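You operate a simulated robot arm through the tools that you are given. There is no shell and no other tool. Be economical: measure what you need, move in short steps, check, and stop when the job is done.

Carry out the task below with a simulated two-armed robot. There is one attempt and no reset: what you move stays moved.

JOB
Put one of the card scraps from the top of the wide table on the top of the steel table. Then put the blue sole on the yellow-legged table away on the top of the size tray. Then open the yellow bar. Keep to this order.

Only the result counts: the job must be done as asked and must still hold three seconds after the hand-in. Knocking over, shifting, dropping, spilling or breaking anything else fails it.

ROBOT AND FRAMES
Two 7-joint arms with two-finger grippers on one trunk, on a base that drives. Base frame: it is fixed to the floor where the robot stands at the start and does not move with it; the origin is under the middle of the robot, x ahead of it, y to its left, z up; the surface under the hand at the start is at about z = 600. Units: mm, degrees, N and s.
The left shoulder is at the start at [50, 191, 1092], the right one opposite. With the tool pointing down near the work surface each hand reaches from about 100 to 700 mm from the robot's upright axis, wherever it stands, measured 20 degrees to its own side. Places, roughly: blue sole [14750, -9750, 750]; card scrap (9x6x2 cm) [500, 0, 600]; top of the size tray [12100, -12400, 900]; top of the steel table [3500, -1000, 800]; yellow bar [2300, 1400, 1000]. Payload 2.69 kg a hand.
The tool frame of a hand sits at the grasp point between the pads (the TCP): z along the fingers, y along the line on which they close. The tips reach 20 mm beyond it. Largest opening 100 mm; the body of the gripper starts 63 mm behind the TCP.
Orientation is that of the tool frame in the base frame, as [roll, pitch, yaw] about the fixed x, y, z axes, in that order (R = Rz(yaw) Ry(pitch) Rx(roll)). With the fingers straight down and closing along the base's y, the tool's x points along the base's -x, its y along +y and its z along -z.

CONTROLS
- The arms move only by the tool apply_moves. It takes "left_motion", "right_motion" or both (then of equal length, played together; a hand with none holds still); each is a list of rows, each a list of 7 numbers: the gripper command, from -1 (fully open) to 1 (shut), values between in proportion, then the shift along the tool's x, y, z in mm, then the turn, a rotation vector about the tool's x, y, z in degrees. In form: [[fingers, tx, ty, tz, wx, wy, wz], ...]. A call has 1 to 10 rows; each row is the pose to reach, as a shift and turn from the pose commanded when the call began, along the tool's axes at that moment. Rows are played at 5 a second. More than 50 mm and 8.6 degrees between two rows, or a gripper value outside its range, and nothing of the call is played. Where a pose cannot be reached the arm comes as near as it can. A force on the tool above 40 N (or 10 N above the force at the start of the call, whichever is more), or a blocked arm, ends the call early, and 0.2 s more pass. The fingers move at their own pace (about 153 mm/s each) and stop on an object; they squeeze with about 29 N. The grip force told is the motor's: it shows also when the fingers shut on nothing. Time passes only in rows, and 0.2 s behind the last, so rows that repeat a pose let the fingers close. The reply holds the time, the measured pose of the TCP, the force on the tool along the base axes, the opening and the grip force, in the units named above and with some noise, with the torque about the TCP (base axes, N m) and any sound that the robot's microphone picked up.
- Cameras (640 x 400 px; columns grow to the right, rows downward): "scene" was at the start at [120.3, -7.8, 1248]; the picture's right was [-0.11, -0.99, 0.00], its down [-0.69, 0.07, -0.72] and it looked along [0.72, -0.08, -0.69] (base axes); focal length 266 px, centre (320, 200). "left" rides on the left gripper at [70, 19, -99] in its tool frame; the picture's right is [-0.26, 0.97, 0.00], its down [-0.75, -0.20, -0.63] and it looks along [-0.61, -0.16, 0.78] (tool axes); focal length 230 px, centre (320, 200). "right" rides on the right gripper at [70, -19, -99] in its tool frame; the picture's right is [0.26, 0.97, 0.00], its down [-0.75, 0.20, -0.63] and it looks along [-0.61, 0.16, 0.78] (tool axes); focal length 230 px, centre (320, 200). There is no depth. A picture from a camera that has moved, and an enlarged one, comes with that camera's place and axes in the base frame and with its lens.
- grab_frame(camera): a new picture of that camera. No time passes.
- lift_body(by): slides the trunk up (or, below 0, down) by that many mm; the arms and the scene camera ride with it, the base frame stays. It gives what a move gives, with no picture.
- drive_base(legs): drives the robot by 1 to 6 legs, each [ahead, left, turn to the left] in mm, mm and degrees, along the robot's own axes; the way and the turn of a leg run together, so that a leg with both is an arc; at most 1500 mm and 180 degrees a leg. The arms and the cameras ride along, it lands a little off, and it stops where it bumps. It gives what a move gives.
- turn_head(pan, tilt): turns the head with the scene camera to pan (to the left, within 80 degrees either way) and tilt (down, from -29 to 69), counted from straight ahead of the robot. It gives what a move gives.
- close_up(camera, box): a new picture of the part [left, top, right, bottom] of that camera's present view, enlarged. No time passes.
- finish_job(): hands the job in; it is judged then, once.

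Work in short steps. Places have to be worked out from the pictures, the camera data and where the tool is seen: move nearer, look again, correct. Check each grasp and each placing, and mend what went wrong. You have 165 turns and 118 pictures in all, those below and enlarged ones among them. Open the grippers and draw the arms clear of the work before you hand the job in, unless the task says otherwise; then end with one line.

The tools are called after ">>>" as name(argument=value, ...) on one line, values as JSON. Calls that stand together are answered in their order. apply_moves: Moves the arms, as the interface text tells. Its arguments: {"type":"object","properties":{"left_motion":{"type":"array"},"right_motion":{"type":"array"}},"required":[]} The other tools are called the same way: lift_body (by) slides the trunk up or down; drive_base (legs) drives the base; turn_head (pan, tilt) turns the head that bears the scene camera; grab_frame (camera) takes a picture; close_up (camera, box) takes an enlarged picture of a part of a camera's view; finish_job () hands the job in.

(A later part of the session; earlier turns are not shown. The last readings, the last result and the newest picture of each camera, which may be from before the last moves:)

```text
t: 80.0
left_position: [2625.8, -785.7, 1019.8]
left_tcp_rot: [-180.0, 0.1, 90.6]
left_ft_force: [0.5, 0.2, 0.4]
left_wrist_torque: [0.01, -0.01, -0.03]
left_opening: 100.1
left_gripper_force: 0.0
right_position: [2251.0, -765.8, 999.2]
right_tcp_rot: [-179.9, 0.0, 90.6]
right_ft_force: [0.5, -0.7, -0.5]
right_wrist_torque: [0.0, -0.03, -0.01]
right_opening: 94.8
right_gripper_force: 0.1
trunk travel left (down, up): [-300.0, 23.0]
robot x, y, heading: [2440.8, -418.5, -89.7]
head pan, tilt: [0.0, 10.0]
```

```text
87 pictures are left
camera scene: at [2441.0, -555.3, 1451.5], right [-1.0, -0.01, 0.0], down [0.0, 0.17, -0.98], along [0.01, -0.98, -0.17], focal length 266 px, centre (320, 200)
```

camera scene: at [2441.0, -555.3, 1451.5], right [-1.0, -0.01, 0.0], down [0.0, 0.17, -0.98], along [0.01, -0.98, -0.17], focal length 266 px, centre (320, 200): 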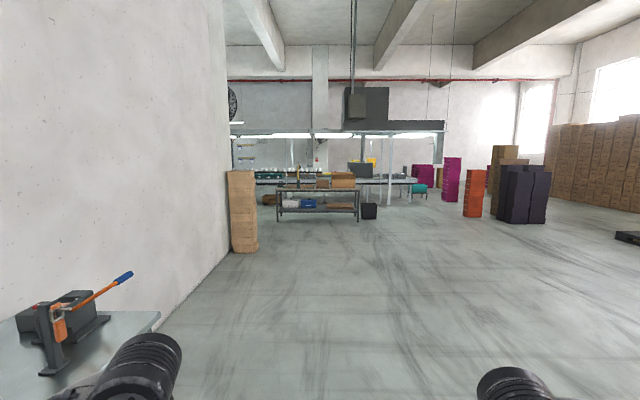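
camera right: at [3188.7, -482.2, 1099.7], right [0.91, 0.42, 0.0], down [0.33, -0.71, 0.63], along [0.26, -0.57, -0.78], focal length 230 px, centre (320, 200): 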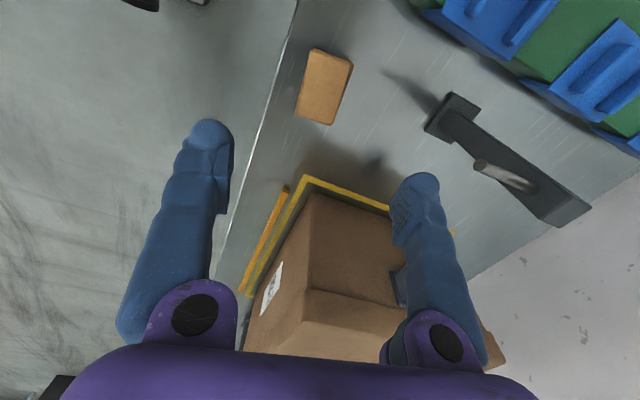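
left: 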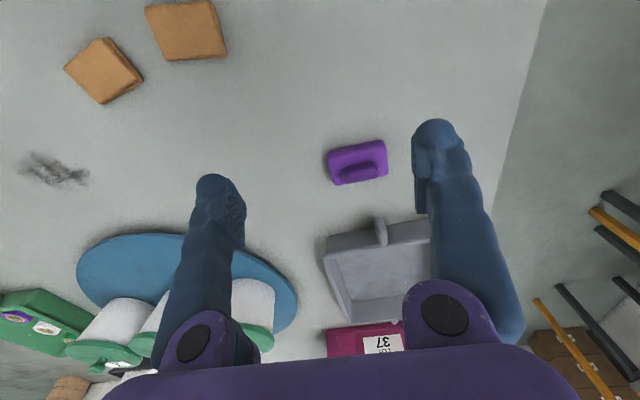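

The wall ends at about y=-4420, and another table stands at about y=-6100. I'll drive down the aisle to about y=-4900 and look left.

>>> drive_base(legs=[[1500, 0, 0], [1500, 0, 0], [1450, 0, 0]])

>>> turn_head(pan=75, tilt=10)

>>> grab_frame(camera="scene")

>>> turn_head(pan=20, tilt=15)

>>> grab_frame(camera="scene")

```text
t: 101.2
left_position: [2719.5, -5223.0, 1018.5]
left_tcp_rot: [-180.0, -0.1, 91.5]
left_ft_force: [0.3, -0.8, 0.4]
left_wrist_torque: [-0.03, -0.02, 0.01]
left_opening: 99.7
left_gripper_force: 0.0
right_position: [2344.2, -5209.1, 997.9]
right_tcp_rot: [180.0, 0.0, 91.5]
right_ft_force: [-0.3, 0.3, 0.7]
right_wrist_torque: [0.01, 0.01, 0.0]
right_opening: 95.2
right_gripper_force: 0.0
trunk travel left (down, up): [-300.0, 23.0]
robot x, y, heading: [2528.6, -4864.5, -88.3]
head pan, tilt: [0.0, 10.0]
```

```text
t: 102.7
left_position: [2719.6, -5223.9, 1019.6]
left_tcp_rot: [-180.0, 0.0, 91.6]
left_ft_force: [-0.6, -0.3, 0.3]
left_wrist_torque: [-0.03, 0.01, 0.01]
left_opening: 99.9
left_gripper_force: 0.1
right_position: [2343.4, -5210.5, 997.8]
right_tcp_rot: [-180.0, 0.0, 91.6]
right_ft_force: [0.3, 0.5, 0.3]
right_wrist_torque: [-0.02, 0.0, 0.02]
right_opening: 95.1
right_gripper_force: 0.0
trunk travel left (down, up): [-300.0, 23.0]
robot x, y, heading: [2527.8, -4865.1, -88.4]
head pan, tilt: [75.0, 10.0]
```

```text
86 pictures are left
camera scene: at [2617.9, -4924.4, 1451.5], right [-0.23, -0.97, 0.0], down [-0.17, 0.04, -0.98], along [0.96, -0.23, -0.17], focal length 266 px, centre (320, 200)
```

scene: 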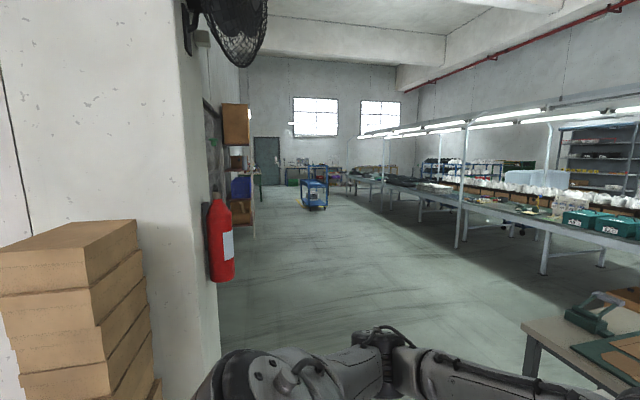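

```text
t: 103.9
left_position: [2720.9, -5222.6, 1019.8]
left_tcp_rot: [180.0, -0.1, 91.7]
left_ft_force: [0.5, 1.0, -0.7]
left_wrist_torque: [-0.03, -0.01, -0.01]
left_opening: 99.9
left_gripper_force: 0.1
right_position: [2343.8, -5209.5, 999.6]
right_tcp_rot: [179.9, -0.1, 91.6]
right_ft_force: [-0.6, -0.1, 0.0]
right_wrist_torque: [0.0, 0.01, 0.04]
right_opening: 94.8
right_gripper_force: 0.0
trunk travel left (down, up): [-300.0, 23.0]
robot x, y, heading: [2528.9, -4859.8, -88.3]
head pan, tilt: [20.0, 15.0]
```

```text
85 pictures are left
camera scene: at [2562.0, -4989.6, 1443.4], right [-0.93, -0.37, 0.0], down [-0.1, 0.24, -0.97], along [0.36, -0.9, -0.26], focal length 266 px, centre (320, 200)
```

scene: 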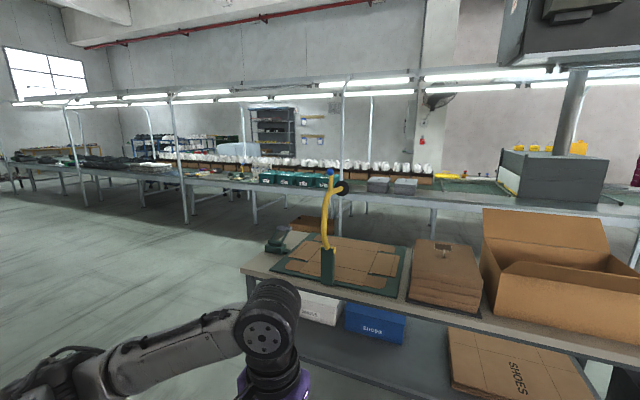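

The aisle runs toward +x between the wall (y≈-4600) and the conveyor line (y≈-7900). I'll turn to face +x and drive along y≈-5150.

>>> drive_base(legs=[[0, 0, 88.3], [0, -260, 0], [1500, 0, 0], [1500, -100, 0], [1500, -100, 0]])

>>> turn_head(pan=-15, tilt=10)

>>> grab_frame(camera="scene")

```text
refused: leg 4 is longer than a leg can be; nothing moved
```

```text
t: 104.9
left_position: [2720.9, -5224.0, 1020.7]
left_tcp_rot: [179.9, -0.1, 91.6]
left_ft_force: [1.4, -0.3, -1.1]
left_wrist_torque: [-0.01, -0.04, -0.02]
left_opening: 100.1
left_gripper_force: 0.0
right_position: [2342.7, -5210.8, 999.6]
right_tcp_rot: [-179.9, 0.1, 91.6]
right_ft_force: [0.5, -0.4, 0.2]
right_wrist_torque: [-0.02, -0.01, 0.0]
right_opening: 95.0
right_gripper_force: 0.0
trunk travel left (down, up): [-300.0, 23.0]
robot x, y, heading: [2528.1, -4866.5, -88.3]
head pan, tilt: [-15.0, 10.0]
```

```text
84 pictures are left
camera scene: at [2506.0, -4993.3, 1451.5], right [-0.97, 0.23, 0.0], down [0.04, 0.17, -0.98], along [-0.23, -0.96, -0.17], focal length 266 px, centre (320, 200)
```

scene: 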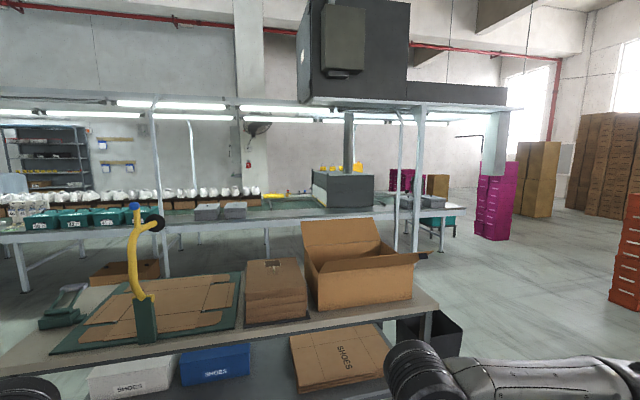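

A leg exceeded 1500 mm combined; I'll repeat with shorter legs along the same route.

>>> drive_base(legs=[[0, 0, 88.3], [0, -260, 0], [1500, 0, 0], [1490, -80, 0], [1490, -80, 0]])

>>> grab_frame(camera="scene")

```text
t: 116.1
left_position: [3879.5, -4932.8, 1015.4]
left_tcp_rot: [179.2, -1.3, -178.1]
left_ft_force: [-0.2, 1.2, 0.1]
left_wrist_torque: [0.0, 0.02, -0.03]
left_opening: 100.0
left_gripper_force: 0.1
right_position: [3873.1, -5312.2, 1003.4]
right_tcp_rot: [179.7, 0.8, -178.7]
right_ft_force: [-0.8, 0.0, 0.1]
right_wrist_torque: [0.0, 0.05, -0.01]
right_opening: 95.0
right_gripper_force: 0.0
trunk travel left (down, up): [-300.0, 23.0]
robot x, y, heading: [3534.8, -5126.8, 1.5]
head pan, tilt: [-15.0, 10.0]
stopped in leg 3: the robot was blocked; the commanded pose is now the measured one
```

```text
83 pictures are left
camera scene: at [3650.8, -5150.9, 1453.6], right [-0.23, -0.97, -0.01], down [-0.16, 0.05, -0.99], along [0.96, -0.23, -0.16], focal length 266 px, centre (320, 200)
```

scene: 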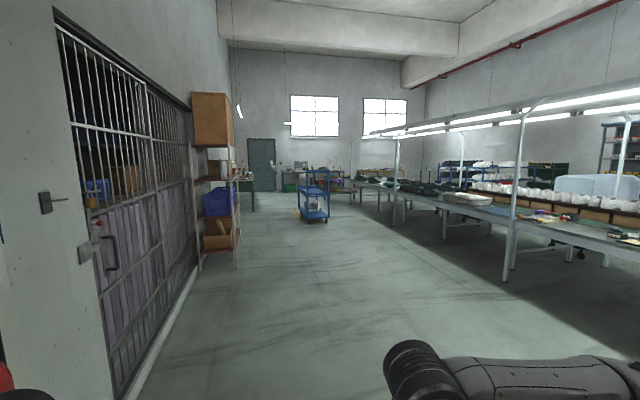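

Something blocked the base; probably the left elbow against the wall or extinguisher. I'll look left and down.

>>> turn_head(pan=75, tilt=35)

>>> grab_frame(camera="scene")

>>> turn_head(pan=-70, tilt=45)

>>> grab_frame(camera="scene")

```text
t: 117.8
left_position: [3879.0, -4933.6, 1016.7]
left_tcp_rot: [179.2, -1.0, -178.4]
left_ft_force: [-0.7, 0.3, -0.4]
left_wrist_torque: [0.0, -0.02, 0.0]
left_opening: 100.0
left_gripper_force: 0.1
right_position: [3871.1, -5313.3, 1003.6]
right_tcp_rot: [179.8, 0.9, -178.8]
right_ft_force: [-0.7, -1.2, 0.5]
right_wrist_torque: [-0.01, 0.0, 0.01]
right_opening: 95.1
right_gripper_force: 0.0
trunk travel left (down, up): [-300.0, 23.0]
robot x, y, heading: [3539.5, -5123.4, 1.5]
head pan, tilt: [75.0, 35.0]
```

```text
82 pictures are left
camera scene: at [3578.6, -5041.3, 1412.7], right [0.97, -0.24, 0.01], down [-0.12, -0.55, -0.82], along [0.2, 0.8, -0.57], focal length 266 px, centre (320, 200)
```

scene: 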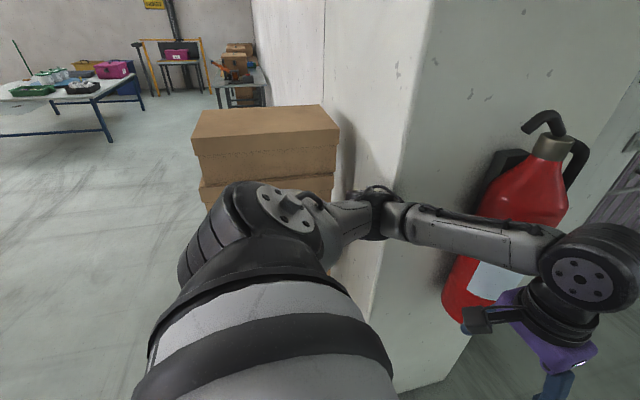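

```text
t: 120.0
left_position: [3878.8, -4932.6, 1014.7]
left_tcp_rot: [179.4, -0.9, -178.4]
left_ft_force: [0.4, -0.6, -0.3]
left_wrist_torque: [-0.02, 0.01, 0.03]
left_opening: 100.0
left_gripper_force: 0.0
right_position: [3870.4, -5311.7, 1003.8]
right_tcp_rot: [179.8, 0.9, -178.8]
right_ft_force: [-0.4, -0.2, -0.5]
right_wrist_torque: [0.02, 0.01, 0.03]
right_opening: 95.1
right_gripper_force: 0.1
trunk travel left (down, up): [-300.0, 23.0]
robot x, y, heading: [3538.2, -5122.1, 1.3]
head pan, tilt: [-70.0, 45.0]
```

```text
81 pictures are left
camera scene: at [3587.5, -5202.0, 1397.2], right [-0.93, -0.36, -0.02], down [-0.25, 0.66, -0.71], along [0.27, -0.66, -0.71], focal length 266 px, centre (320, 200)
```

scene: 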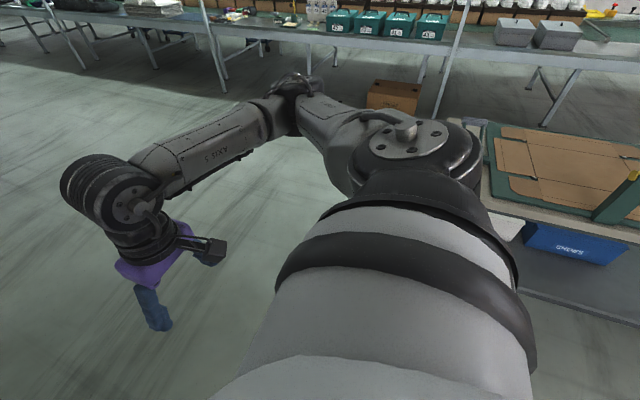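

The left elbow touches the wall corner. I'll back slightly, strafe right 250 mm away from the wall, then continue.

>>> drive_base(legs=[[-40, -20, -1.4], [0, -260, 0], [1500, 0, 0]])

>>> turn_head(pan=-10, tilt=12)

>>> grab_frame(camera="scene")

```text
t: 120.7
left_position: [3880.8, -4930.4, 1012.5]
left_tcp_rot: [179.2, -1.5, -177.9]
left_ft_force: [0.8, -0.2, 0.6]
left_wrist_torque: [-0.01, 0.0, 0.0]
left_opening: 100.0
left_gripper_force: 0.1
right_position: [3872.3, -5312.5, 1000.9]
right_tcp_rot: [179.7, 0.5, -178.4]
right_ft_force: [0.7, 0.2, -0.2]
right_wrist_torque: [0.01, 0.03, -0.05]
right_opening: 94.8
right_gripper_force: 0.1
trunk travel left (down, up): [-300.0, 23.0]
robot x, y, heading: [3534.3, -5122.8, 1.5]
head pan, tilt: [-70.0, 45.0]
stopped in leg 1: the robot was blocked; the commanded pose is now the measured one
```

```text
t: 122.0
left_position: [3879.4, -4930.3, 1013.5]
left_tcp_rot: [179.4, -1.3, -178.1]
left_ft_force: [-0.2, 0.4, 0.0]
left_wrist_torque: [0.03, -0.01, -0.01]
left_opening: 100.2
left_gripper_force: 0.1
right_position: [3871.9, -5311.6, 1002.7]
right_tcp_rot: [179.8, 0.7, -178.8]
right_ft_force: [0.6, -0.6, -0.1]
right_wrist_torque: [-0.04, 0.02, 0.03]
right_opening: 94.9
right_gripper_force: 0.0
trunk travel left (down, up): [-300.0, 23.0]
robot x, y, heading: [3531.7, -5122.1, 1.3]
head pan, tilt: [-10.0, 12.0]
```

```text
80 pictures are left
camera scene: at [3652.7, -5140.2, 1449.6], right [-0.15, -0.99, -0.01], down [-0.19, 0.04, -0.98], along [0.97, -0.15, -0.2], focal length 266 px, centre (320, 200)
```

scene: 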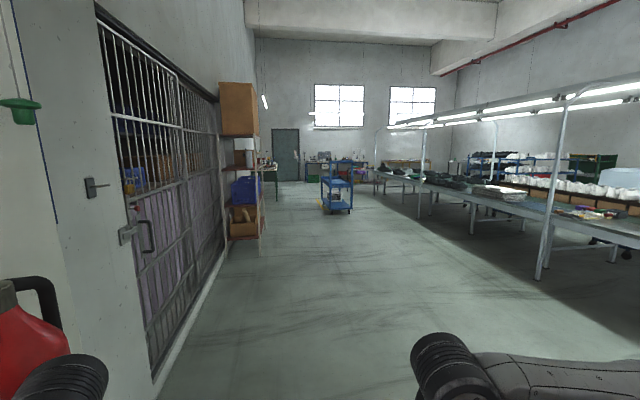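

Backing with a turn presses the elbow further; I'll try a pure strafe right.

>>> drive_base(legs=[[0, -60, 0]])

```text
t: 123.2
left_position: [3889.2, -4989.2, 1010.2]
left_tcp_rot: [179.7, -1.9, -178.2]
left_ft_force: [0.4, 0.6, 0.1]
left_wrist_torque: [-0.01, 0.0, -0.06]
left_opening: 100.0
left_gripper_force: 0.0
right_position: [3881.8, -5368.1, 998.7]
right_tcp_rot: [180.0, 0.0, -178.8]
right_ft_force: [0.5, 0.3, 0.1]
right_wrist_torque: [-0.02, -0.04, 0.0]
right_opening: 94.9
right_gripper_force: 0.1
trunk travel left (down, up): [-300.0, 23.0]
robot x, y, heading: [3539.5, -5183.5, 1.4]
head pan, tilt: [-10.0, 12.0]
```

>>> drive_base(legs=[[0, -180, 0]])

>>> turn_head(pan=75, tilt=35)

>>> grab_frame(camera="scene")

```text
t: 125.4
left_position: [3893.7, -5166.7, 1009.2]
left_tcp_rot: [179.5, -1.9, -178.2]
left_ft_force: [0.2, 0.1, 0.0]
left_wrist_torque: [0.0, -0.02, 0.01]
left_opening: 99.9
left_gripper_force: 0.0
right_position: [3886.1, -5549.0, 999.9]
right_tcp_rot: [179.9, 0.0, -178.8]
right_ft_force: [0.5, -0.3, 0.6]
right_wrist_torque: [0.01, 0.0, 0.02]
right_opening: 95.1
right_gripper_force: 0.1
trunk travel left (down, up): [-300.0, 23.0]
robot x, y, heading: [3541.1, -5362.9, 1.2]
head pan, tilt: [-10.0, 12.0]
```

```text
t: 127.0
left_position: [3894.4, -5166.8, 1009.2]
left_tcp_rot: [179.5, -1.9, -178.3]
left_ft_force: [0.3, 0.5, -1.2]
left_wrist_torque: [0.0, 0.01, 0.01]
left_opening: 100.0
left_gripper_force: 0.1
right_position: [3885.6, -5548.0, 998.8]
right_tcp_rot: [-179.9, 0.0, -178.6]
right_ft_force: [-0.3, 0.2, -0.1]
right_wrist_torque: [0.01, -0.01, 0.02]
right_opening: 95.0
right_gripper_force: 0.0
trunk travel left (down, up): [-300.0, 23.0]
robot x, y, heading: [3538.5, -5361.3, 1.2]
head pan, tilt: [75.0, 35.0]
```

```text
79 pictures are left
camera scene: at [3600.6, -5274.5, 1411.4], right [0.97, -0.24, 0.0], down [-0.14, -0.56, -0.82], along [0.19, 0.8, -0.57], focal length 266 px, centre (320, 200)
```

scene: 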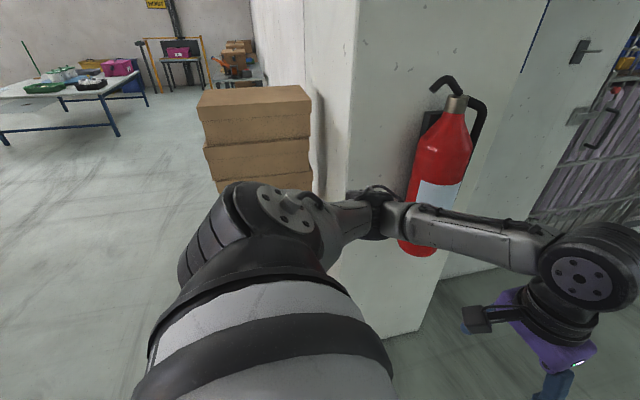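

Free now and the extinguisher is undisturbed. I'll continue along y≈-5400 toward +x.

>>> drive_base(legs=[[0, 0, -1.2], [1500, 0, 0], [1500, 0, 0], [1400, 0, 0]])

>>> turn_head(pan=-25, tilt=10)

>>> grab_frame(camera="scene")

```text
t: 143.9
left_position: [7153.5, -5175.5, 1005.9]
left_tcp_rot: [178.9, -2.7, -178.7]
left_ft_force: [-1.1, -0.2, 0.1]
left_wrist_torque: [-0.01, 0.01, 0.0]
left_opening: 100.1
left_gripper_force: 0.1
right_position: [7143.1, -5557.7, 1001.5]
right_tcp_rot: [179.7, 0.3, -179.8]
right_ft_force: [-1.1, -0.1, 0.0]
right_wrist_torque: [0.03, 0.0, -0.03]
right_opening: 95.1
right_gripper_force: 0.1
trunk travel left (down, up): [-300.0, 23.0]
robot x, y, heading: [6807.7, -5360.5, 0.3]
head pan, tilt: [75.0, 35.0]
stopped in leg 4: the robot was blocked; the commanded pose is now the measured one
```

```text
t: 145.7
left_position: [7153.4, -5175.6, 1006.9]
left_tcp_rot: [179.1, -2.6, -178.9]
left_ft_force: [0.1, -0.1, 0.5]
left_wrist_torque: [0.02, 0.01, 0.02]
left_opening: 100.1
left_gripper_force: 0.0
right_position: [7142.1, -5557.1, 1001.1]
right_tcp_rot: [179.7, 0.5, -179.9]
right_ft_force: [0.2, -0.2, 0.3]
right_wrist_torque: [0.01, 0.0, -0.04]
right_opening: 94.9
right_gripper_force: 0.1
trunk travel left (down, up): [-300.0, 23.0]
robot x, y, heading: [6805.6, -5362.8, 0.2]
head pan, tilt: [-25.0, 10.0]
```

```text
78 pictures are left
camera scene: at [6919.6, -5405.4, 1452.4], right [-0.42, -0.91, -0.01], down [-0.15, 0.08, -0.99], along [0.9, -0.41, -0.17], focal length 266 px, centre (320, 200)
```

scene: 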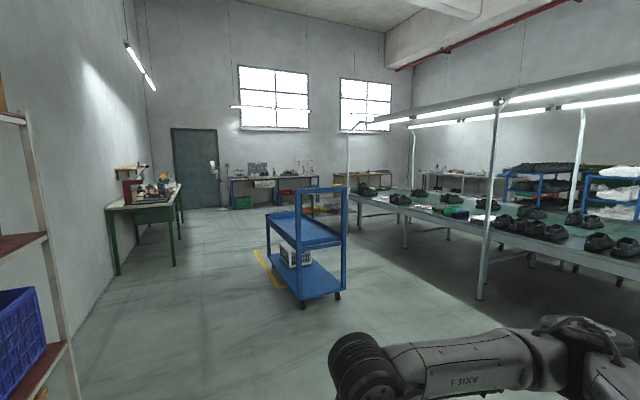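

Blocked again, probably by the shelf on the left. I'll check.

>>> turn_head(pan=70, tilt=30)

>>> grab_frame(camera="scene")

```text
t: 147.4
left_position: [7153.1, -5175.2, 1006.6]
left_tcp_rot: [179.1, -2.6, -178.9]
left_ft_force: [-0.9, 0.4, -0.1]
left_wrist_torque: [0.01, -0.03, 0.03]
left_opening: 100.1
left_gripper_force: 0.1
right_position: [7141.4, -5557.4, 1001.3]
right_tcp_rot: [179.6, 0.6, -179.9]
right_ft_force: [-0.6, 0.6, 0.2]
right_wrist_torque: [0.01, 0.0, -0.01]
right_opening: 95.3
right_gripper_force: 0.1
trunk travel left (down, up): [-300.0, 23.0]
robot x, y, heading: [6808.5, -5360.8, 0.2]
head pan, tilt: [70.0, 30.0]
```

```text
77 pictures are left
camera scene: at [6866.1, -5281.2, 1420.2], right [0.94, -0.34, 0.01], down [-0.16, -0.47, -0.87], along [0.3, 0.82, -0.49], focal length 266 px, centre (320, 200)
```

scene: 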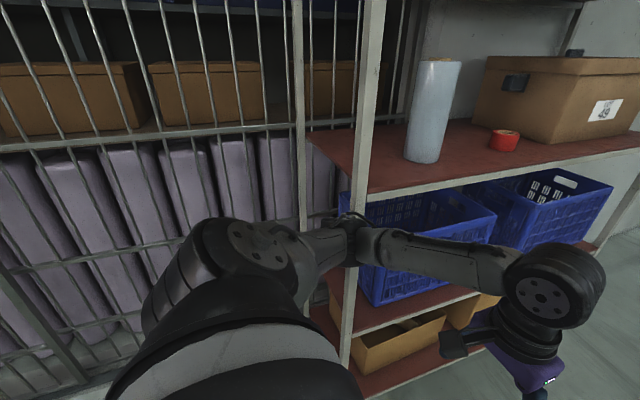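

The elbow touches the shelf post. I'll strafe right to y≈-5610, centring between the wall furniture and the blue trolley, then advance.

>>> drive_base(legs=[[0, -250, 0], [1400, 0, 0]])

>>> grab_frame(camera="scene")

>>> turn_head(pan=-15, tilt=12)

>>> grab_frame(camera="scene")

```text
t: 156.7
left_position: [8560.2, -5412.8, 1002.6]
left_tcp_rot: [179.4, -3.1, -178.8]
left_ft_force: [0.2, 0.1, -0.8]
left_wrist_torque: [0.0, 0.0, 0.05]
left_opening: 99.9
left_gripper_force: 0.1
right_position: [8551.9, -5795.6, 998.9]
right_tcp_rot: [-180.0, 0.0, -179.7]
right_ft_force: [-1.4, -0.1, 0.4]
right_wrist_torque: [0.0, 0.0, -0.01]
right_opening: 95.1
right_gripper_force: 0.1
trunk travel left (down, up): [-300.0, 23.0]
robot x, y, heading: [8209.1, -5603.0, 0.8]
head pan, tilt: [70.0, 30.0]
```

```text
76 pictures are left
camera scene: at [8277.6, -5516.2, 1419.2], right [0.94, -0.34, 0.0], down [-0.17, -0.47, -0.87], along [0.29, 0.82, -0.5], focal length 266 px, centre (320, 200)
```

scene: 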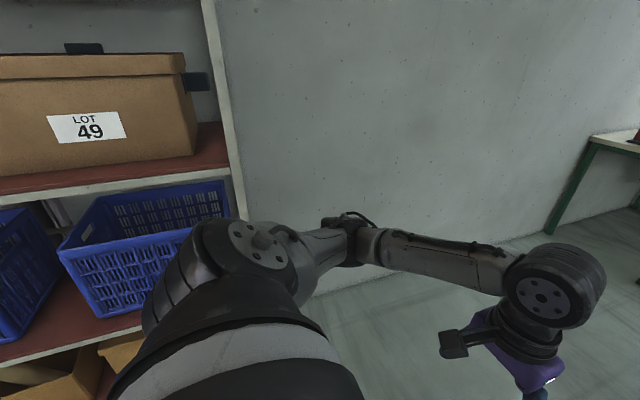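

```text
t: 158.3
left_position: [8560.2, -5411.7, 1002.7]
left_tcp_rot: [179.6, -3.1, -178.8]
left_ft_force: [0.7, 0.6, 0.5]
left_wrist_torque: [-0.02, 0.01, -0.01]
left_opening: 100.1
left_gripper_force: 0.0
right_position: [8550.4, -5794.4, 998.2]
right_tcp_rot: [-180.0, 0.0, -179.8]
right_ft_force: [0.1, -0.1, 0.6]
right_wrist_torque: [0.02, -0.03, -0.03]
right_opening: 95.1
right_gripper_force: 0.1
trunk travel left (down, up): [-300.0, 23.0]
robot x, y, heading: [8208.8, -5603.7, 0.5]
head pan, tilt: [-15.0, 12.0]
```

```text
75 pictures are left
camera scene: at [8337.3, -5624.9, 1448.3], right [-0.25, -0.97, 0.0], down [-0.2, 0.05, -0.98], along [0.95, -0.25, -0.21], focal length 266 px, centre (320, 200)
```

scene: 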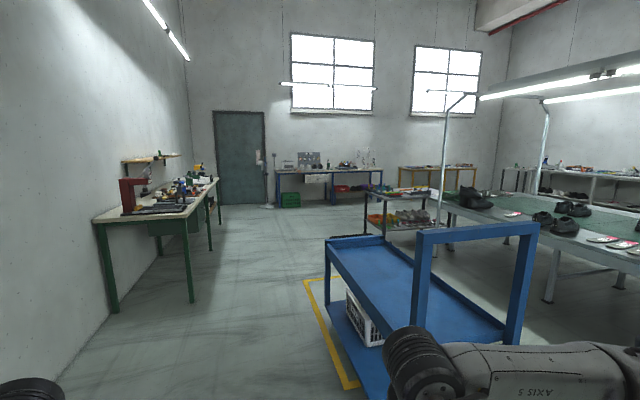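

The corridor between the trolley (y≈-6150) and the green table (y≈-5016) is centred on my line. I'll advance to x≈11300.

>>> drive_base(legs=[[0, 0, -0.5], [1500, 0, 0], [1500, 0, 0]])

>>> turn_head(pan=-40, tilt=15)

>>> grab_frame(camera="scene")

```text
t: 173.0
left_position: [11538.6, -5400.0, 1003.0]
left_tcp_rot: [179.4, -3.1, -178.9]
left_ft_force: [-0.7, -0.5, 0.5]
left_wrist_torque: [0.0, 0.01, -0.01]
left_opening: 99.8
left_gripper_force: 0.1
right_position: [11526.5, -5782.7, 999.4]
right_tcp_rot: [179.9, 0.0, -179.6]
right_ft_force: [0.3, -0.1, 0.3]
right_wrist_torque: [-0.01, -0.01, 0.01]
right_opening: 95.4
right_gripper_force: 0.0
trunk travel left (down, up): [-300.0, 23.0]
robot x, y, heading: [11183.9, -5593.0, 0.3]
head pan, tilt: [-15.0, 12.0]
```

```text
t: 173.9
left_position: [11537.9, -5400.0, 1003.9]
left_tcp_rot: [179.4, -3.1, -178.7]
left_ft_force: [-0.4, -0.4, -0.7]
left_wrist_torque: [0.02, 0.0, -0.01]
left_opening: 100.2
left_gripper_force: 0.1
right_position: [11527.9, -5783.1, 999.0]
right_tcp_rot: [-180.0, 0.0, -179.7]
right_ft_force: [0.6, 0.4, 0.2]
right_wrist_torque: [-0.01, 0.0, 0.0]
right_opening: 95.2
right_gripper_force: 0.1
trunk travel left (down, up): [-300.0, 23.0]
robot x, y, heading: [11183.7, -5593.6, 0.3]
head pan, tilt: [-40.0, 15.0]
```

```text
74 pictures are left
camera scene: at [11295.9, -5649.3, 1443.4], right [-0.64, -0.77, 0.0], down [-0.2, 0.16, -0.97], along [0.74, -0.62, -0.26], focal length 266 px, centre (320, 200)
```

scene: 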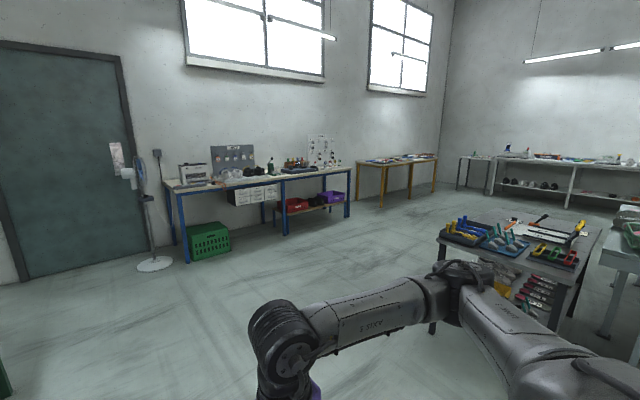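

The yellow-legged table starts at about y=-9650 with its front near x=14250. I'll go to x≈13300, turn right, and drive along the back wall tables.

>>> drive_base(legs=[[1500, 0, 0], [600, 0, -0.3], [0, 0, -90], [1500, 0, 0], [1500, 0, 0]])

>>> turn_head(pan=30, tilt=20)

>>> grab_frame(camera="scene")

>>> turn_head(pan=-25, tilt=15)

>>> grab_frame(camera="scene")

```text
t: 202.3
left_position: [13403.5, -8965.6, 1002.0]
left_tcp_rot: [179.4, -3.1, 88.5]
left_ft_force: [-0.5, 0.3, -0.6]
left_wrist_torque: [-0.01, -0.04, 0.0]
left_opening: 100.0
left_gripper_force: 0.0
right_position: [13022.9, -8936.7, 999.1]
right_tcp_rot: [180.0, 0.0, 87.5]
right_ft_force: [-0.5, 0.7, -0.4]
right_wrist_torque: [-0.01, -0.01, 0.02]
right_opening: 94.9
right_gripper_force: 0.0
trunk travel left (down, up): [-300.0, 23.0]
robot x, y, heading: [13230.9, -8607.0, -92.3]
head pan, tilt: [-40.0, 15.0]
```

```text
t: 203.8
left_position: [13404.3, -8965.6, 1002.8]
left_tcp_rot: [179.4, -3.1, 88.5]
left_ft_force: [0.6, 0.9, 0.7]
left_wrist_torque: [-0.01, 0.01, 0.02]
left_opening: 99.9
left_gripper_force: 0.1
right_position: [13022.3, -8937.1, 999.2]
right_tcp_rot: [-180.0, 0.1, 87.5]
right_ft_force: [0.3, -0.3, 0.4]
right_wrist_torque: [0.04, 0.04, 0.0]
right_opening: 95.1
right_gripper_force: 0.0
trunk travel left (down, up): [-300.0, 23.0]
robot x, y, heading: [13230.8, -8605.6, -92.5]
head pan, tilt: [30.0, 20.0]
```

```text
73 pictures are left
camera scene: at [13270.4, -8726.0, 1435.3], right [-0.89, -0.46, 0.0], down [-0.16, 0.3, -0.94], along [0.44, -0.83, -0.34], focal length 266 px, centre (320, 200)
```

scene: 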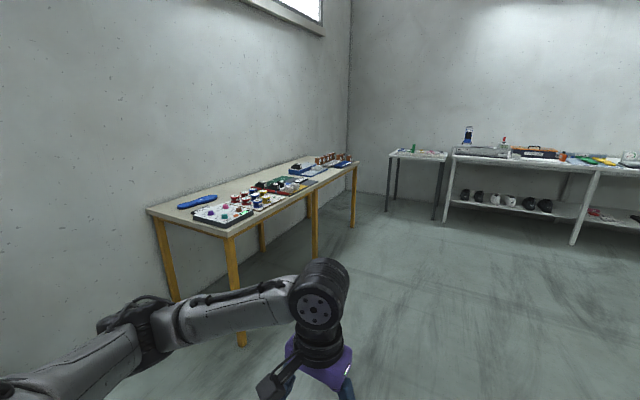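

```text
t: 205.0
left_position: [13404.7, -8965.7, 1001.1]
left_tcp_rot: [179.4, -3.0, 88.5]
left_ft_force: [0.3, -0.1, -0.2]
left_wrist_torque: [-0.01, -0.04, 0.0]
left_opening: 100.3
left_gripper_force: 0.0
right_position: [13022.7, -8936.6, 998.3]
right_tcp_rot: [-180.0, 0.0, 87.5]
right_ft_force: [-1.3, -0.8, -0.4]
right_wrist_torque: [-0.03, 0.04, 0.0]
right_opening: 94.8
right_gripper_force: 0.1
trunk travel left (down, up): [-300.0, 23.0]
robot x, y, heading: [13235.2, -8607.4, -92.3]
head pan, tilt: [-25.0, 15.0]
```

```text
72 pictures are left
camera scene: at [13184.4, -8726.5, 1443.4], right [-0.89, 0.46, 0.0], down [0.12, 0.23, -0.97], along [-0.44, -0.86, -0.26], focal length 266 px, centre (320, 200)
```

scene: 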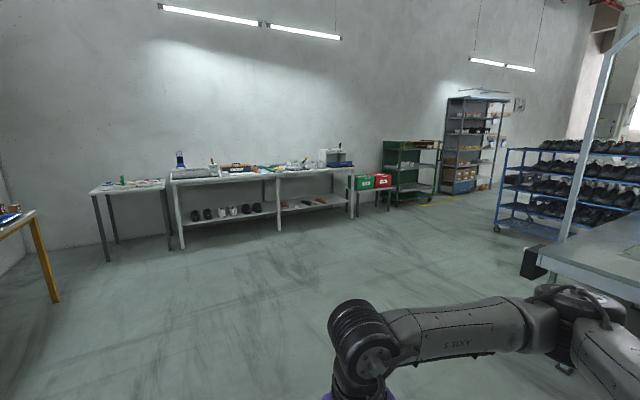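

The blue sole lies near the far-back of the table's near end, about [14940,-9940], so I should reach it from the table's end. I'll check the gap between the blue table and this table, and zoom on the sole.

>>> close_up(camera="scene", box=[0, 190, 160, 290])

>>> turn_head(pan=75, tilt=25)

>>> grab_frame(camera="scene")

>>> turn_head(pan=45, tilt=20)

>>> close_up(camera="scene", box=[230, 150, 470, 300])

```text
4.00 times, centred on (80, 240) of scene
camera zoom: at [13184.4, -8726.5, 1443.4], right [-0.89, 0.46, 0.0], down [0.12, 0.23, -0.97], along [-0.44, -0.86, -0.26], focal length 1064 px, centre (1280, 40)
```

zoom: 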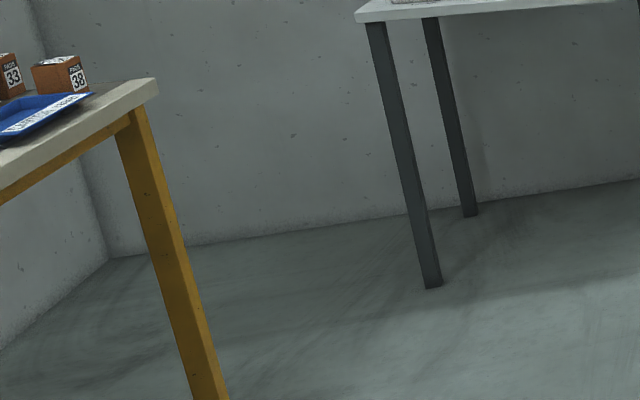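

```text
t: 206.8
left_position: [13404.0, -8965.9, 1003.4]
left_tcp_rot: [179.5, -3.0, 88.5]
left_ft_force: [0.0, -0.6, 0.2]
left_wrist_torque: [0.02, -0.01, -0.02]
left_opening: 99.8
left_gripper_force: 0.0
right_position: [13022.3, -8937.3, 998.7]
right_tcp_rot: [-180.0, 0.1, 87.6]
right_ft_force: [0.4, 0.8, 0.0]
right_wrist_torque: [0.01, -0.02, 0.04]
right_opening: 95.1
right_gripper_force: 0.1
trunk travel left (down, up): [-300.0, 23.0]
robot x, y, heading: [13229.7, -8604.6, -92.3]
head pan, tilt: [75.0, 25.0]
```

```text
70 pictures are left
camera scene: at [13315.2, -8671.0, 1427.2], right [-0.3, -0.95, 0.0], down [-0.4, 0.13, -0.91], along [0.86, -0.27, -0.42], focal length 266 px, centre (320, 200)
```

scene: 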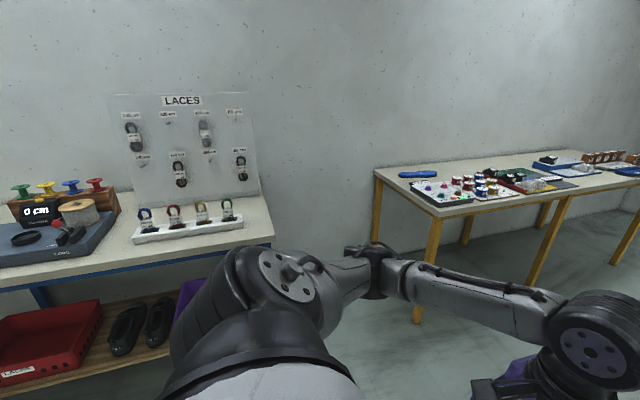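

```text
t: 207.7
left_position: [13403.3, -8965.4, 1003.2]
left_tcp_rot: [179.4, -3.0, 88.5]
left_ft_force: [-1.0, -0.3, -0.9]
left_wrist_torque: [-0.01, -0.02, -0.01]
left_opening: 100.1
left_gripper_force: 0.1
right_position: [13022.2, -8937.9, 998.1]
right_tcp_rot: [-180.0, 0.0, 87.5]
right_ft_force: [-0.6, 0.4, -0.8]
right_wrist_torque: [0.01, 0.0, -0.05]
right_opening: 95.1
right_gripper_force: 0.0
trunk travel left (down, up): [-300.0, 23.0]
robot x, y, heading: [13230.6, -8605.7, -92.3]
head pan, tilt: [45.0, 20.0]
```

```text
2.67 times, centred on (350, 225) of scene
camera zoom: at [13290.4, -8711.9, 1435.2], right [-0.73, -0.68, 0.0], down [-0.23, 0.25, -0.94], along [0.64, -0.69, -0.34], focal length 710 px, centre (240, 133)
```

zoom: 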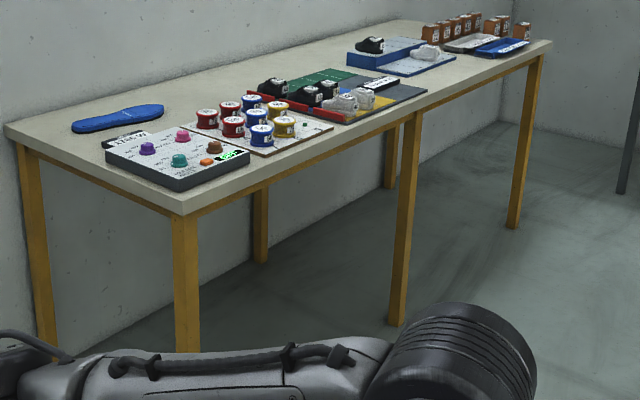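

The gap between the tables runs from y≈-8774 to -9660, and the sole lies from [14935,-9783] to [14872,-10080]. I'll enter the gap sideways facing -y, in two steps.

>>> drive_base(legs=[[600, 0, 2.3], [0, 1150, 0]])

>>> grab_frame(camera="scene")

```text
t: 221.1
left_position: [14559.4, -9560.3, 1002.8]
left_tcp_rot: [179.4, -3.1, 90.8]
left_ft_force: [0.1, 1.0, 0.1]
left_wrist_torque: [0.02, 0.0, -0.01]
left_opening: 99.8
left_gripper_force: 0.0
right_position: [14177.0, -9547.5, 998.3]
right_tcp_rot: [-179.9, -0.1, 89.9]
right_ft_force: [-0.3, -0.5, 0.6]
right_wrist_torque: [-0.02, 0.0, 0.01]
right_opening: 94.9
right_gripper_force: 0.0
trunk travel left (down, up): [-300.0, 23.0]
robot x, y, heading: [14368.7, -9207.4, -90.0]
head pan, tilt: [45.0, 20.0]
```

```text
68 pictures are left
camera scene: at [14435.4, -9310.9, 1435.2], right [-0.71, -0.71, 0.0], down [-0.24, 0.24, -0.94], along [0.66, -0.66, -0.34], focal length 266 px, centre (320, 200)
```

scene: 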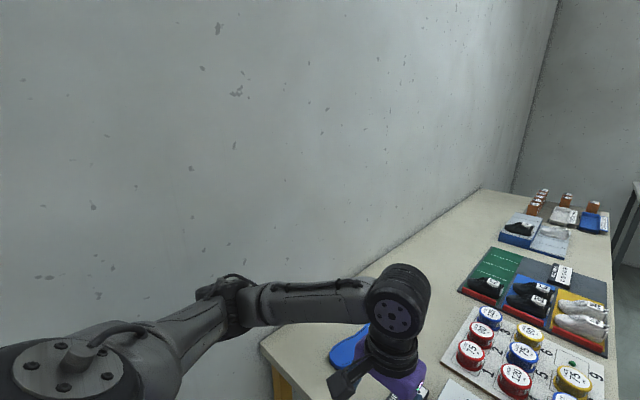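

I'm in the gap. I'll go left 230 more and look down at the table ahead.

>>> drive_base(legs=[[0, 220, 0]])

>>> turn_head(pan=25, tilt=45)

>>> grab_frame(camera="scene")

```text
t: 222.5
left_position: [14610.0, -9551.4, 1003.5]
left_tcp_rot: [179.8, -3.7, 89.2]
left_ft_force: [-0.2, -0.4, 0.1]
left_wrist_torque: [-0.02, 0.03, -0.01]
left_opening: 100.0
left_gripper_force: 0.1
right_position: [14240.2, -9540.6, 997.9]
right_tcp_rot: [179.4, 0.3, 89.6]
right_ft_force: [0.6, -1.2, -0.1]
right_wrist_torque: [0.05, -0.02, 0.0]
right_opening: 94.9
right_gripper_force: 0.1
trunk travel left (down, up): [-300.0, 23.0]
robot x, y, heading: [14443.3, -9204.2, -90.0]
head pan, tilt: [45.0, 20.0]
stopped in leg 1: the robot was blocked; the commanded pose is now the measured one
```

```text
t: 223.4
left_position: [14609.9, -9551.1, 1002.3]
left_tcp_rot: [179.7, -3.7, 89.3]
left_ft_force: [-0.6, 0.4, -0.3]
left_wrist_torque: [0.02, -0.01, -0.01]
left_opening: 100.1
left_gripper_force: 0.1
right_position: [14240.3, -9543.2, 997.9]
right_tcp_rot: [179.3, 0.2, 89.6]
right_ft_force: [-0.7, -0.2, 0.7]
right_wrist_torque: [-0.01, 0.01, 0.01]
right_opening: 95.0
right_gripper_force: 0.0
trunk travel left (down, up): [-300.0, 23.0]
robot x, y, heading: [14441.4, -9204.7, -90.2]
head pan, tilt: [25.0, 45.0]
```

```text
67 pictures are left
camera scene: at [14462.4, -9313.8, 1397.4], right [-0.91, -0.42, -0.01], down [-0.29, 0.64, -0.71], along [0.31, -0.64, -0.7], focal length 266 px, centre (320, 200)
```

scene: 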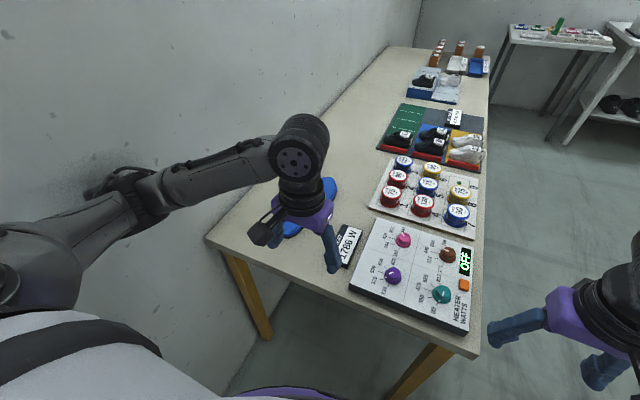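

The left elbow met the wall, and the sole is nearer than thought, at about [14760,-9860]. I'll step right 60, then extend the left arm forward so the elbow comes in.

>>> drive_base(legs=[[0, -60, 0]])

>>> apply_moves(left_motion=[[-1, -28, 0, 0, 0, -0.5, 0], [-1, -56, 5, 0, 0, -1, 0], [-1, -84, 10, 0, 0, -1.5, 0], [-1, -112, 20, 0, 0, -2, 0], [-1, -140, 30, 0, 0, -2.5, 0], [-1, -168, 40, 0, 0, -3, 0], [-1, -196, 50, 0, 0, -3.5, 0], [-1, -224, 60, 0, 0, -3.7, 0], [-1, -250, 80, 0, 0, -3.7, 0], [-1, -250, 100, 0, 0, -3.7, 0]])

>>> grab_frame(camera="scene")

>>> grab_frame(camera="left")

```text
t: 224.6
left_position: [14561.2, -9554.7, 999.7]
left_tcp_rot: [-179.6, -4.0, 89.3]
left_ft_force: [-0.7, -1.0, -0.6]
left_wrist_torque: [0.05, 0.01, 0.04]
left_opening: 100.0
left_gripper_force: 0.1
right_position: [14189.9, -9544.8, 998.9]
right_tcp_rot: [-180.0, 0.1, 89.7]
right_ft_force: [-0.3, -0.5, -0.2]
right_wrist_torque: [-0.02, -0.01, 0.02]
right_opening: 95.0
right_gripper_force: 0.0
trunk travel left (down, up): [-300.0, 23.0]
robot x, y, heading: [14383.9, -9208.7, -90.3]
head pan, tilt: [25.0, 45.0]
```

```text
t: 226.8
left_position: [14660.4, -9804.2, 981.4]
left_tcp_rot: [-179.6, -0.3, 89.4]
left_ft_force: [0.1, 0.7, -0.5]
left_wrist_torque: [-0.04, 0.02, 0.0]
left_opening: 99.9
left_gripper_force: 0.0
right_position: [14191.2, -9544.4, 999.7]
right_tcp_rot: [-179.8, 0.1, 89.7]
right_ft_force: [-0.1, -0.8, 0.1]
right_wrist_torque: [0.01, 0.01, -0.01]
right_opening: 94.9
right_gripper_force: 0.2
trunk travel left (down, up): [-300.0, 23.0]
robot x, y, heading: [14387.3, -9206.4, -90.0]
head pan, tilt: [25.0, 45.0]
```

```text
66 pictures are left
camera scene: at [14418.5, -9317.2, 1396.6], right [-0.91, -0.42, 0.0], down [-0.3, 0.64, -0.71], along [0.3, -0.64, -0.71], focal length 266 px, centre (320, 200)
```

scene: 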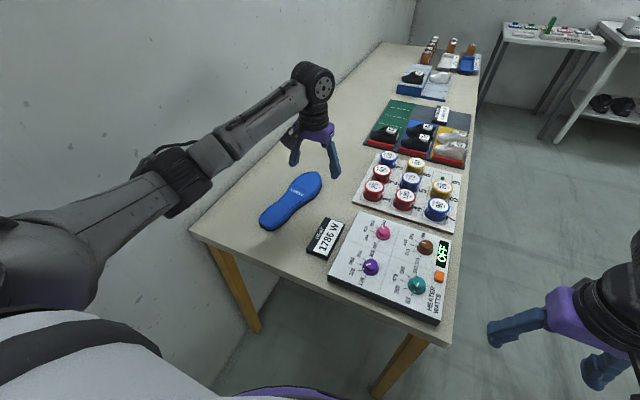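

```text
65 pictures are left
camera left: at [14679.7, -9737.3, 1080.2], right [0.96, -0.27, -0.01], down [-0.2, -0.75, 0.63], along [-0.17, -0.6, -0.78], focal length 230 px, centre (320, 200)
```

left: 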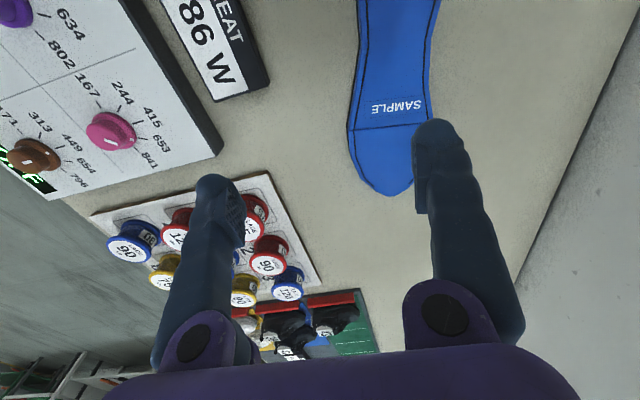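

The sole's waist is about [14751,-9810], tilted about 7°. The elbow has room from the wall now, so I'll step the base left 80 and ahead 30, then view from above.

>>> drive_base(legs=[[30, 80, 0]])

>>> grab_frame(camera="left")

```text
t: 228.2
left_position: [14737.7, -9834.8, 981.4]
left_tcp_rot: [-179.6, -0.3, 89.3]
left_ft_force: [0.9, 0.8, 0.0]
left_wrist_torque: [0.0, -0.01, 0.02]
left_opening: 100.0
left_gripper_force: 0.1
right_position: [14268.3, -9575.7, 1000.2]
right_tcp_rot: [-179.9, 0.0, 89.6]
right_ft_force: [0.0, -0.8, -0.9]
right_wrist_torque: [0.01, 0.02, 0.03]
right_opening: 94.9
right_gripper_force: 0.0
trunk travel left (down, up): [-300.0, 23.0]
robot x, y, heading: [14460.1, -9235.0, -90.1]
head pan, tilt: [25.0, 45.0]
```

```text
64 pictures are left
camera left: at [14757.6, -9767.6, 1080.2], right [0.96, -0.27, -0.01], down [-0.2, -0.75, 0.63], along [-0.18, -0.6, -0.78], focal length 230 px, centre (320, 200)
```

left: 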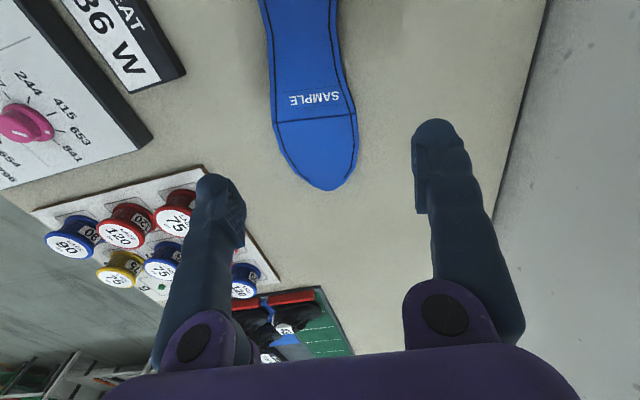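

Cross-checking the two views puts the sole surface higher, near z≈790, with its waist near [14735,-9770]. I'll move over it, rotate 8° and lower to z≈900.

>>> apply_moves(left_motion=[[-1, 15, 0, 0, 0, 0, 2], [-1, 30, -1, 20, 0, 0, 4], [-1, 45, -2, 40, 0, 0, 6], [-1, 60, -3, 60, 0, 0, 8], [-1, 60, -3, 81, 0, 0, 8]])

>>> grab_frame(camera="left")

>>> grab_frame(camera="scene")

```text
t: 229.4
left_position: [14735.1, -9775.1, 900.4]
left_tcp_rot: [-179.5, -0.3, 81.4]
left_ft_force: [-0.8, -1.0, 1.1]
left_wrist_torque: [-0.03, -0.03, 0.0]
left_opening: 100.0
left_gripper_force: 0.0
right_position: [14268.6, -9576.0, 998.0]
right_tcp_rot: [-179.9, 0.0, 89.6]
right_ft_force: [0.4, -0.4, -0.4]
right_wrist_torque: [0.02, 0.04, 0.0]
right_opening: 94.8
right_gripper_force: 0.0
trunk travel left (down, up): [-300.0, 23.0]
robot x, y, heading: [14465.2, -9233.3, -90.2]
head pan, tilt: [25.0, 45.0]
```

```text
63 pictures are left
camera left: at [14764.3, -9710.8, 999.6], right [0.92, -0.4, -0.01], down [-0.31, -0.71, 0.63], along [-0.26, -0.57, -0.78], focal length 230 px, centre (320, 200)
```

left: 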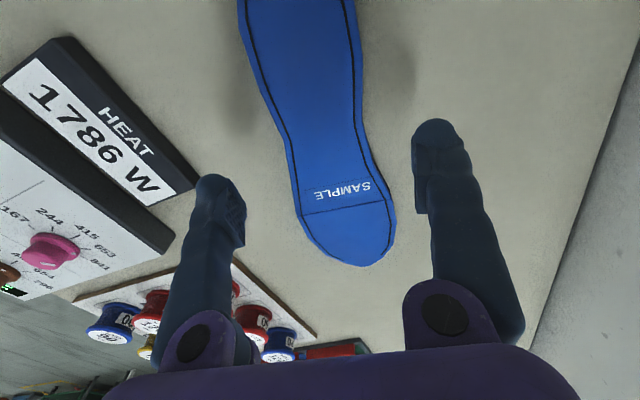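

```text
62 pictures are left
camera scene: at [14496.6, -9347.8, 1396.6], right [-0.91, -0.42, 0.0], down [-0.3, 0.64, -0.71], along [0.3, -0.64, -0.71], focal length 266 px, centre (320, 200)
```

scene: 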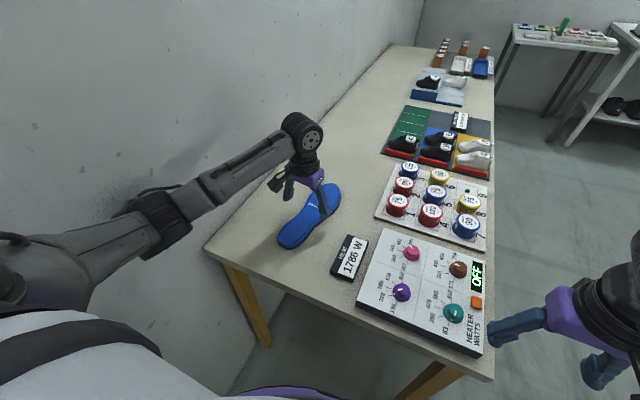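

The TCP axis hits the waist centre and the sole is aligned. I'll descend to about z=800 and check.

>>> apply_moves(left_motion=[[-1, 0, 0, 25, 0, 0, 0], [-1, 0, 0, 50, 0, 0, 0], [-1, 0, 0, 70, 0, 0, 0], [-1, 0, 0, 85, 0, 0, 0], [-1, 0, 0, 95, 0, 0, 0]])

>>> grab_frame(camera="left")

```text
t: 230.3
left_position: [14732.8, -9773.5, 837.4]
left_tcp_rot: [-179.5, 0.1, 81.5]
left_ft_force: [-3.9, 21.0, 22.5]
left_wrist_torque: [0.2, -1.2, 1.04]
left_opening: 98.6
left_gripper_force: 0.1
right_position: [14267.8, -9574.7, 1000.0]
right_tcp_rot: [180.0, 0.2, 89.7]
right_ft_force: [-0.5, -0.4, 0.1]
right_wrist_torque: [0.03, 0.01, 0.01]
right_opening: 94.9
right_gripper_force: 0.2
trunk travel left (down, up): [-300.0, 23.0]
robot x, y, heading: [14467.2, -9232.2, -90.3]
head pan, tilt: [25.0, 45.0]
stopped in row 4 (left hand): the force on the tool passed its limit at 43 N (the readings are from after the stop); the commanded pose is now the measured one
```

```text
61 pictures are left
camera left: at [14763.4, -9708.9, 935.5], right [0.92, -0.4, -0.01], down [-0.3, -0.71, 0.63], along [-0.26, -0.58, -0.77], focal length 230 px, centre (320, 200)
```

left: 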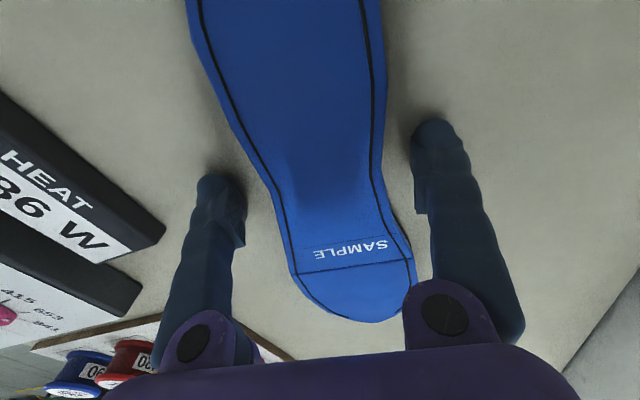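

The tips met the table at TCP z≈837, so the top is at about z=815; the fingers straddle the waist. I'll rise 3 mm and close gradually.

>>> apply_moves(left_motion=[[-1, 0, 0, -3, 0, 0, 0], [-0.7, 0, 0, -3, 0, 0, 0], [-0.5, 0, 0, -3, 0, 0, 0], [-0.3, 0, 0, -3, 0, 0, 0], [0, 0, 0, -3, 0, 0, 0], [0.5, 0, 0, -3, 0, 0, 0], [1, 0, 0, -3, 0, 0, 0], [1, 0, 0, -3, 0, 0, 0]])

>>> grab_frame(camera="left")

```text
t: 232.1
left_position: [14736.5, -9776.4, 839.7]
left_tcp_rot: [-179.8, 0.6, 81.6]
left_ft_force: [14.9, -5.2, 30.7]
left_wrist_torque: [-0.32, -1.06, -0.06]
left_opening: 66.4
left_gripper_force: 29.0
right_position: [14268.6, -9573.1, 999.7]
right_tcp_rot: [-180.0, 0.2, 89.7]
right_ft_force: [0.5, 0.1, 0.1]
right_wrist_torque: [0.0, -0.01, -0.01]
right_opening: 94.8
right_gripper_force: 0.0
trunk travel left (down, up): [-300.0, 23.0]
robot x, y, heading: [14466.1, -9230.5, -90.3]
head pan, tilt: [25.0, 45.0]
```

```text
60 pictures are left
camera left: at [14764.7, -9711.0, 937.8], right [0.92, -0.4, 0.0], down [-0.31, -0.71, 0.64], along [-0.25, -0.59, -0.77], focal length 230 px, centre (320, 200)
```

left: 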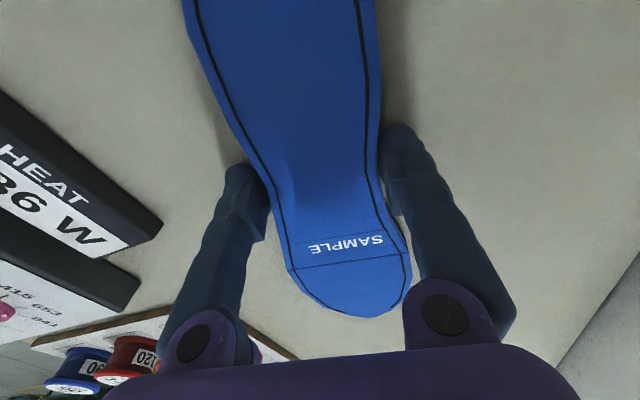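

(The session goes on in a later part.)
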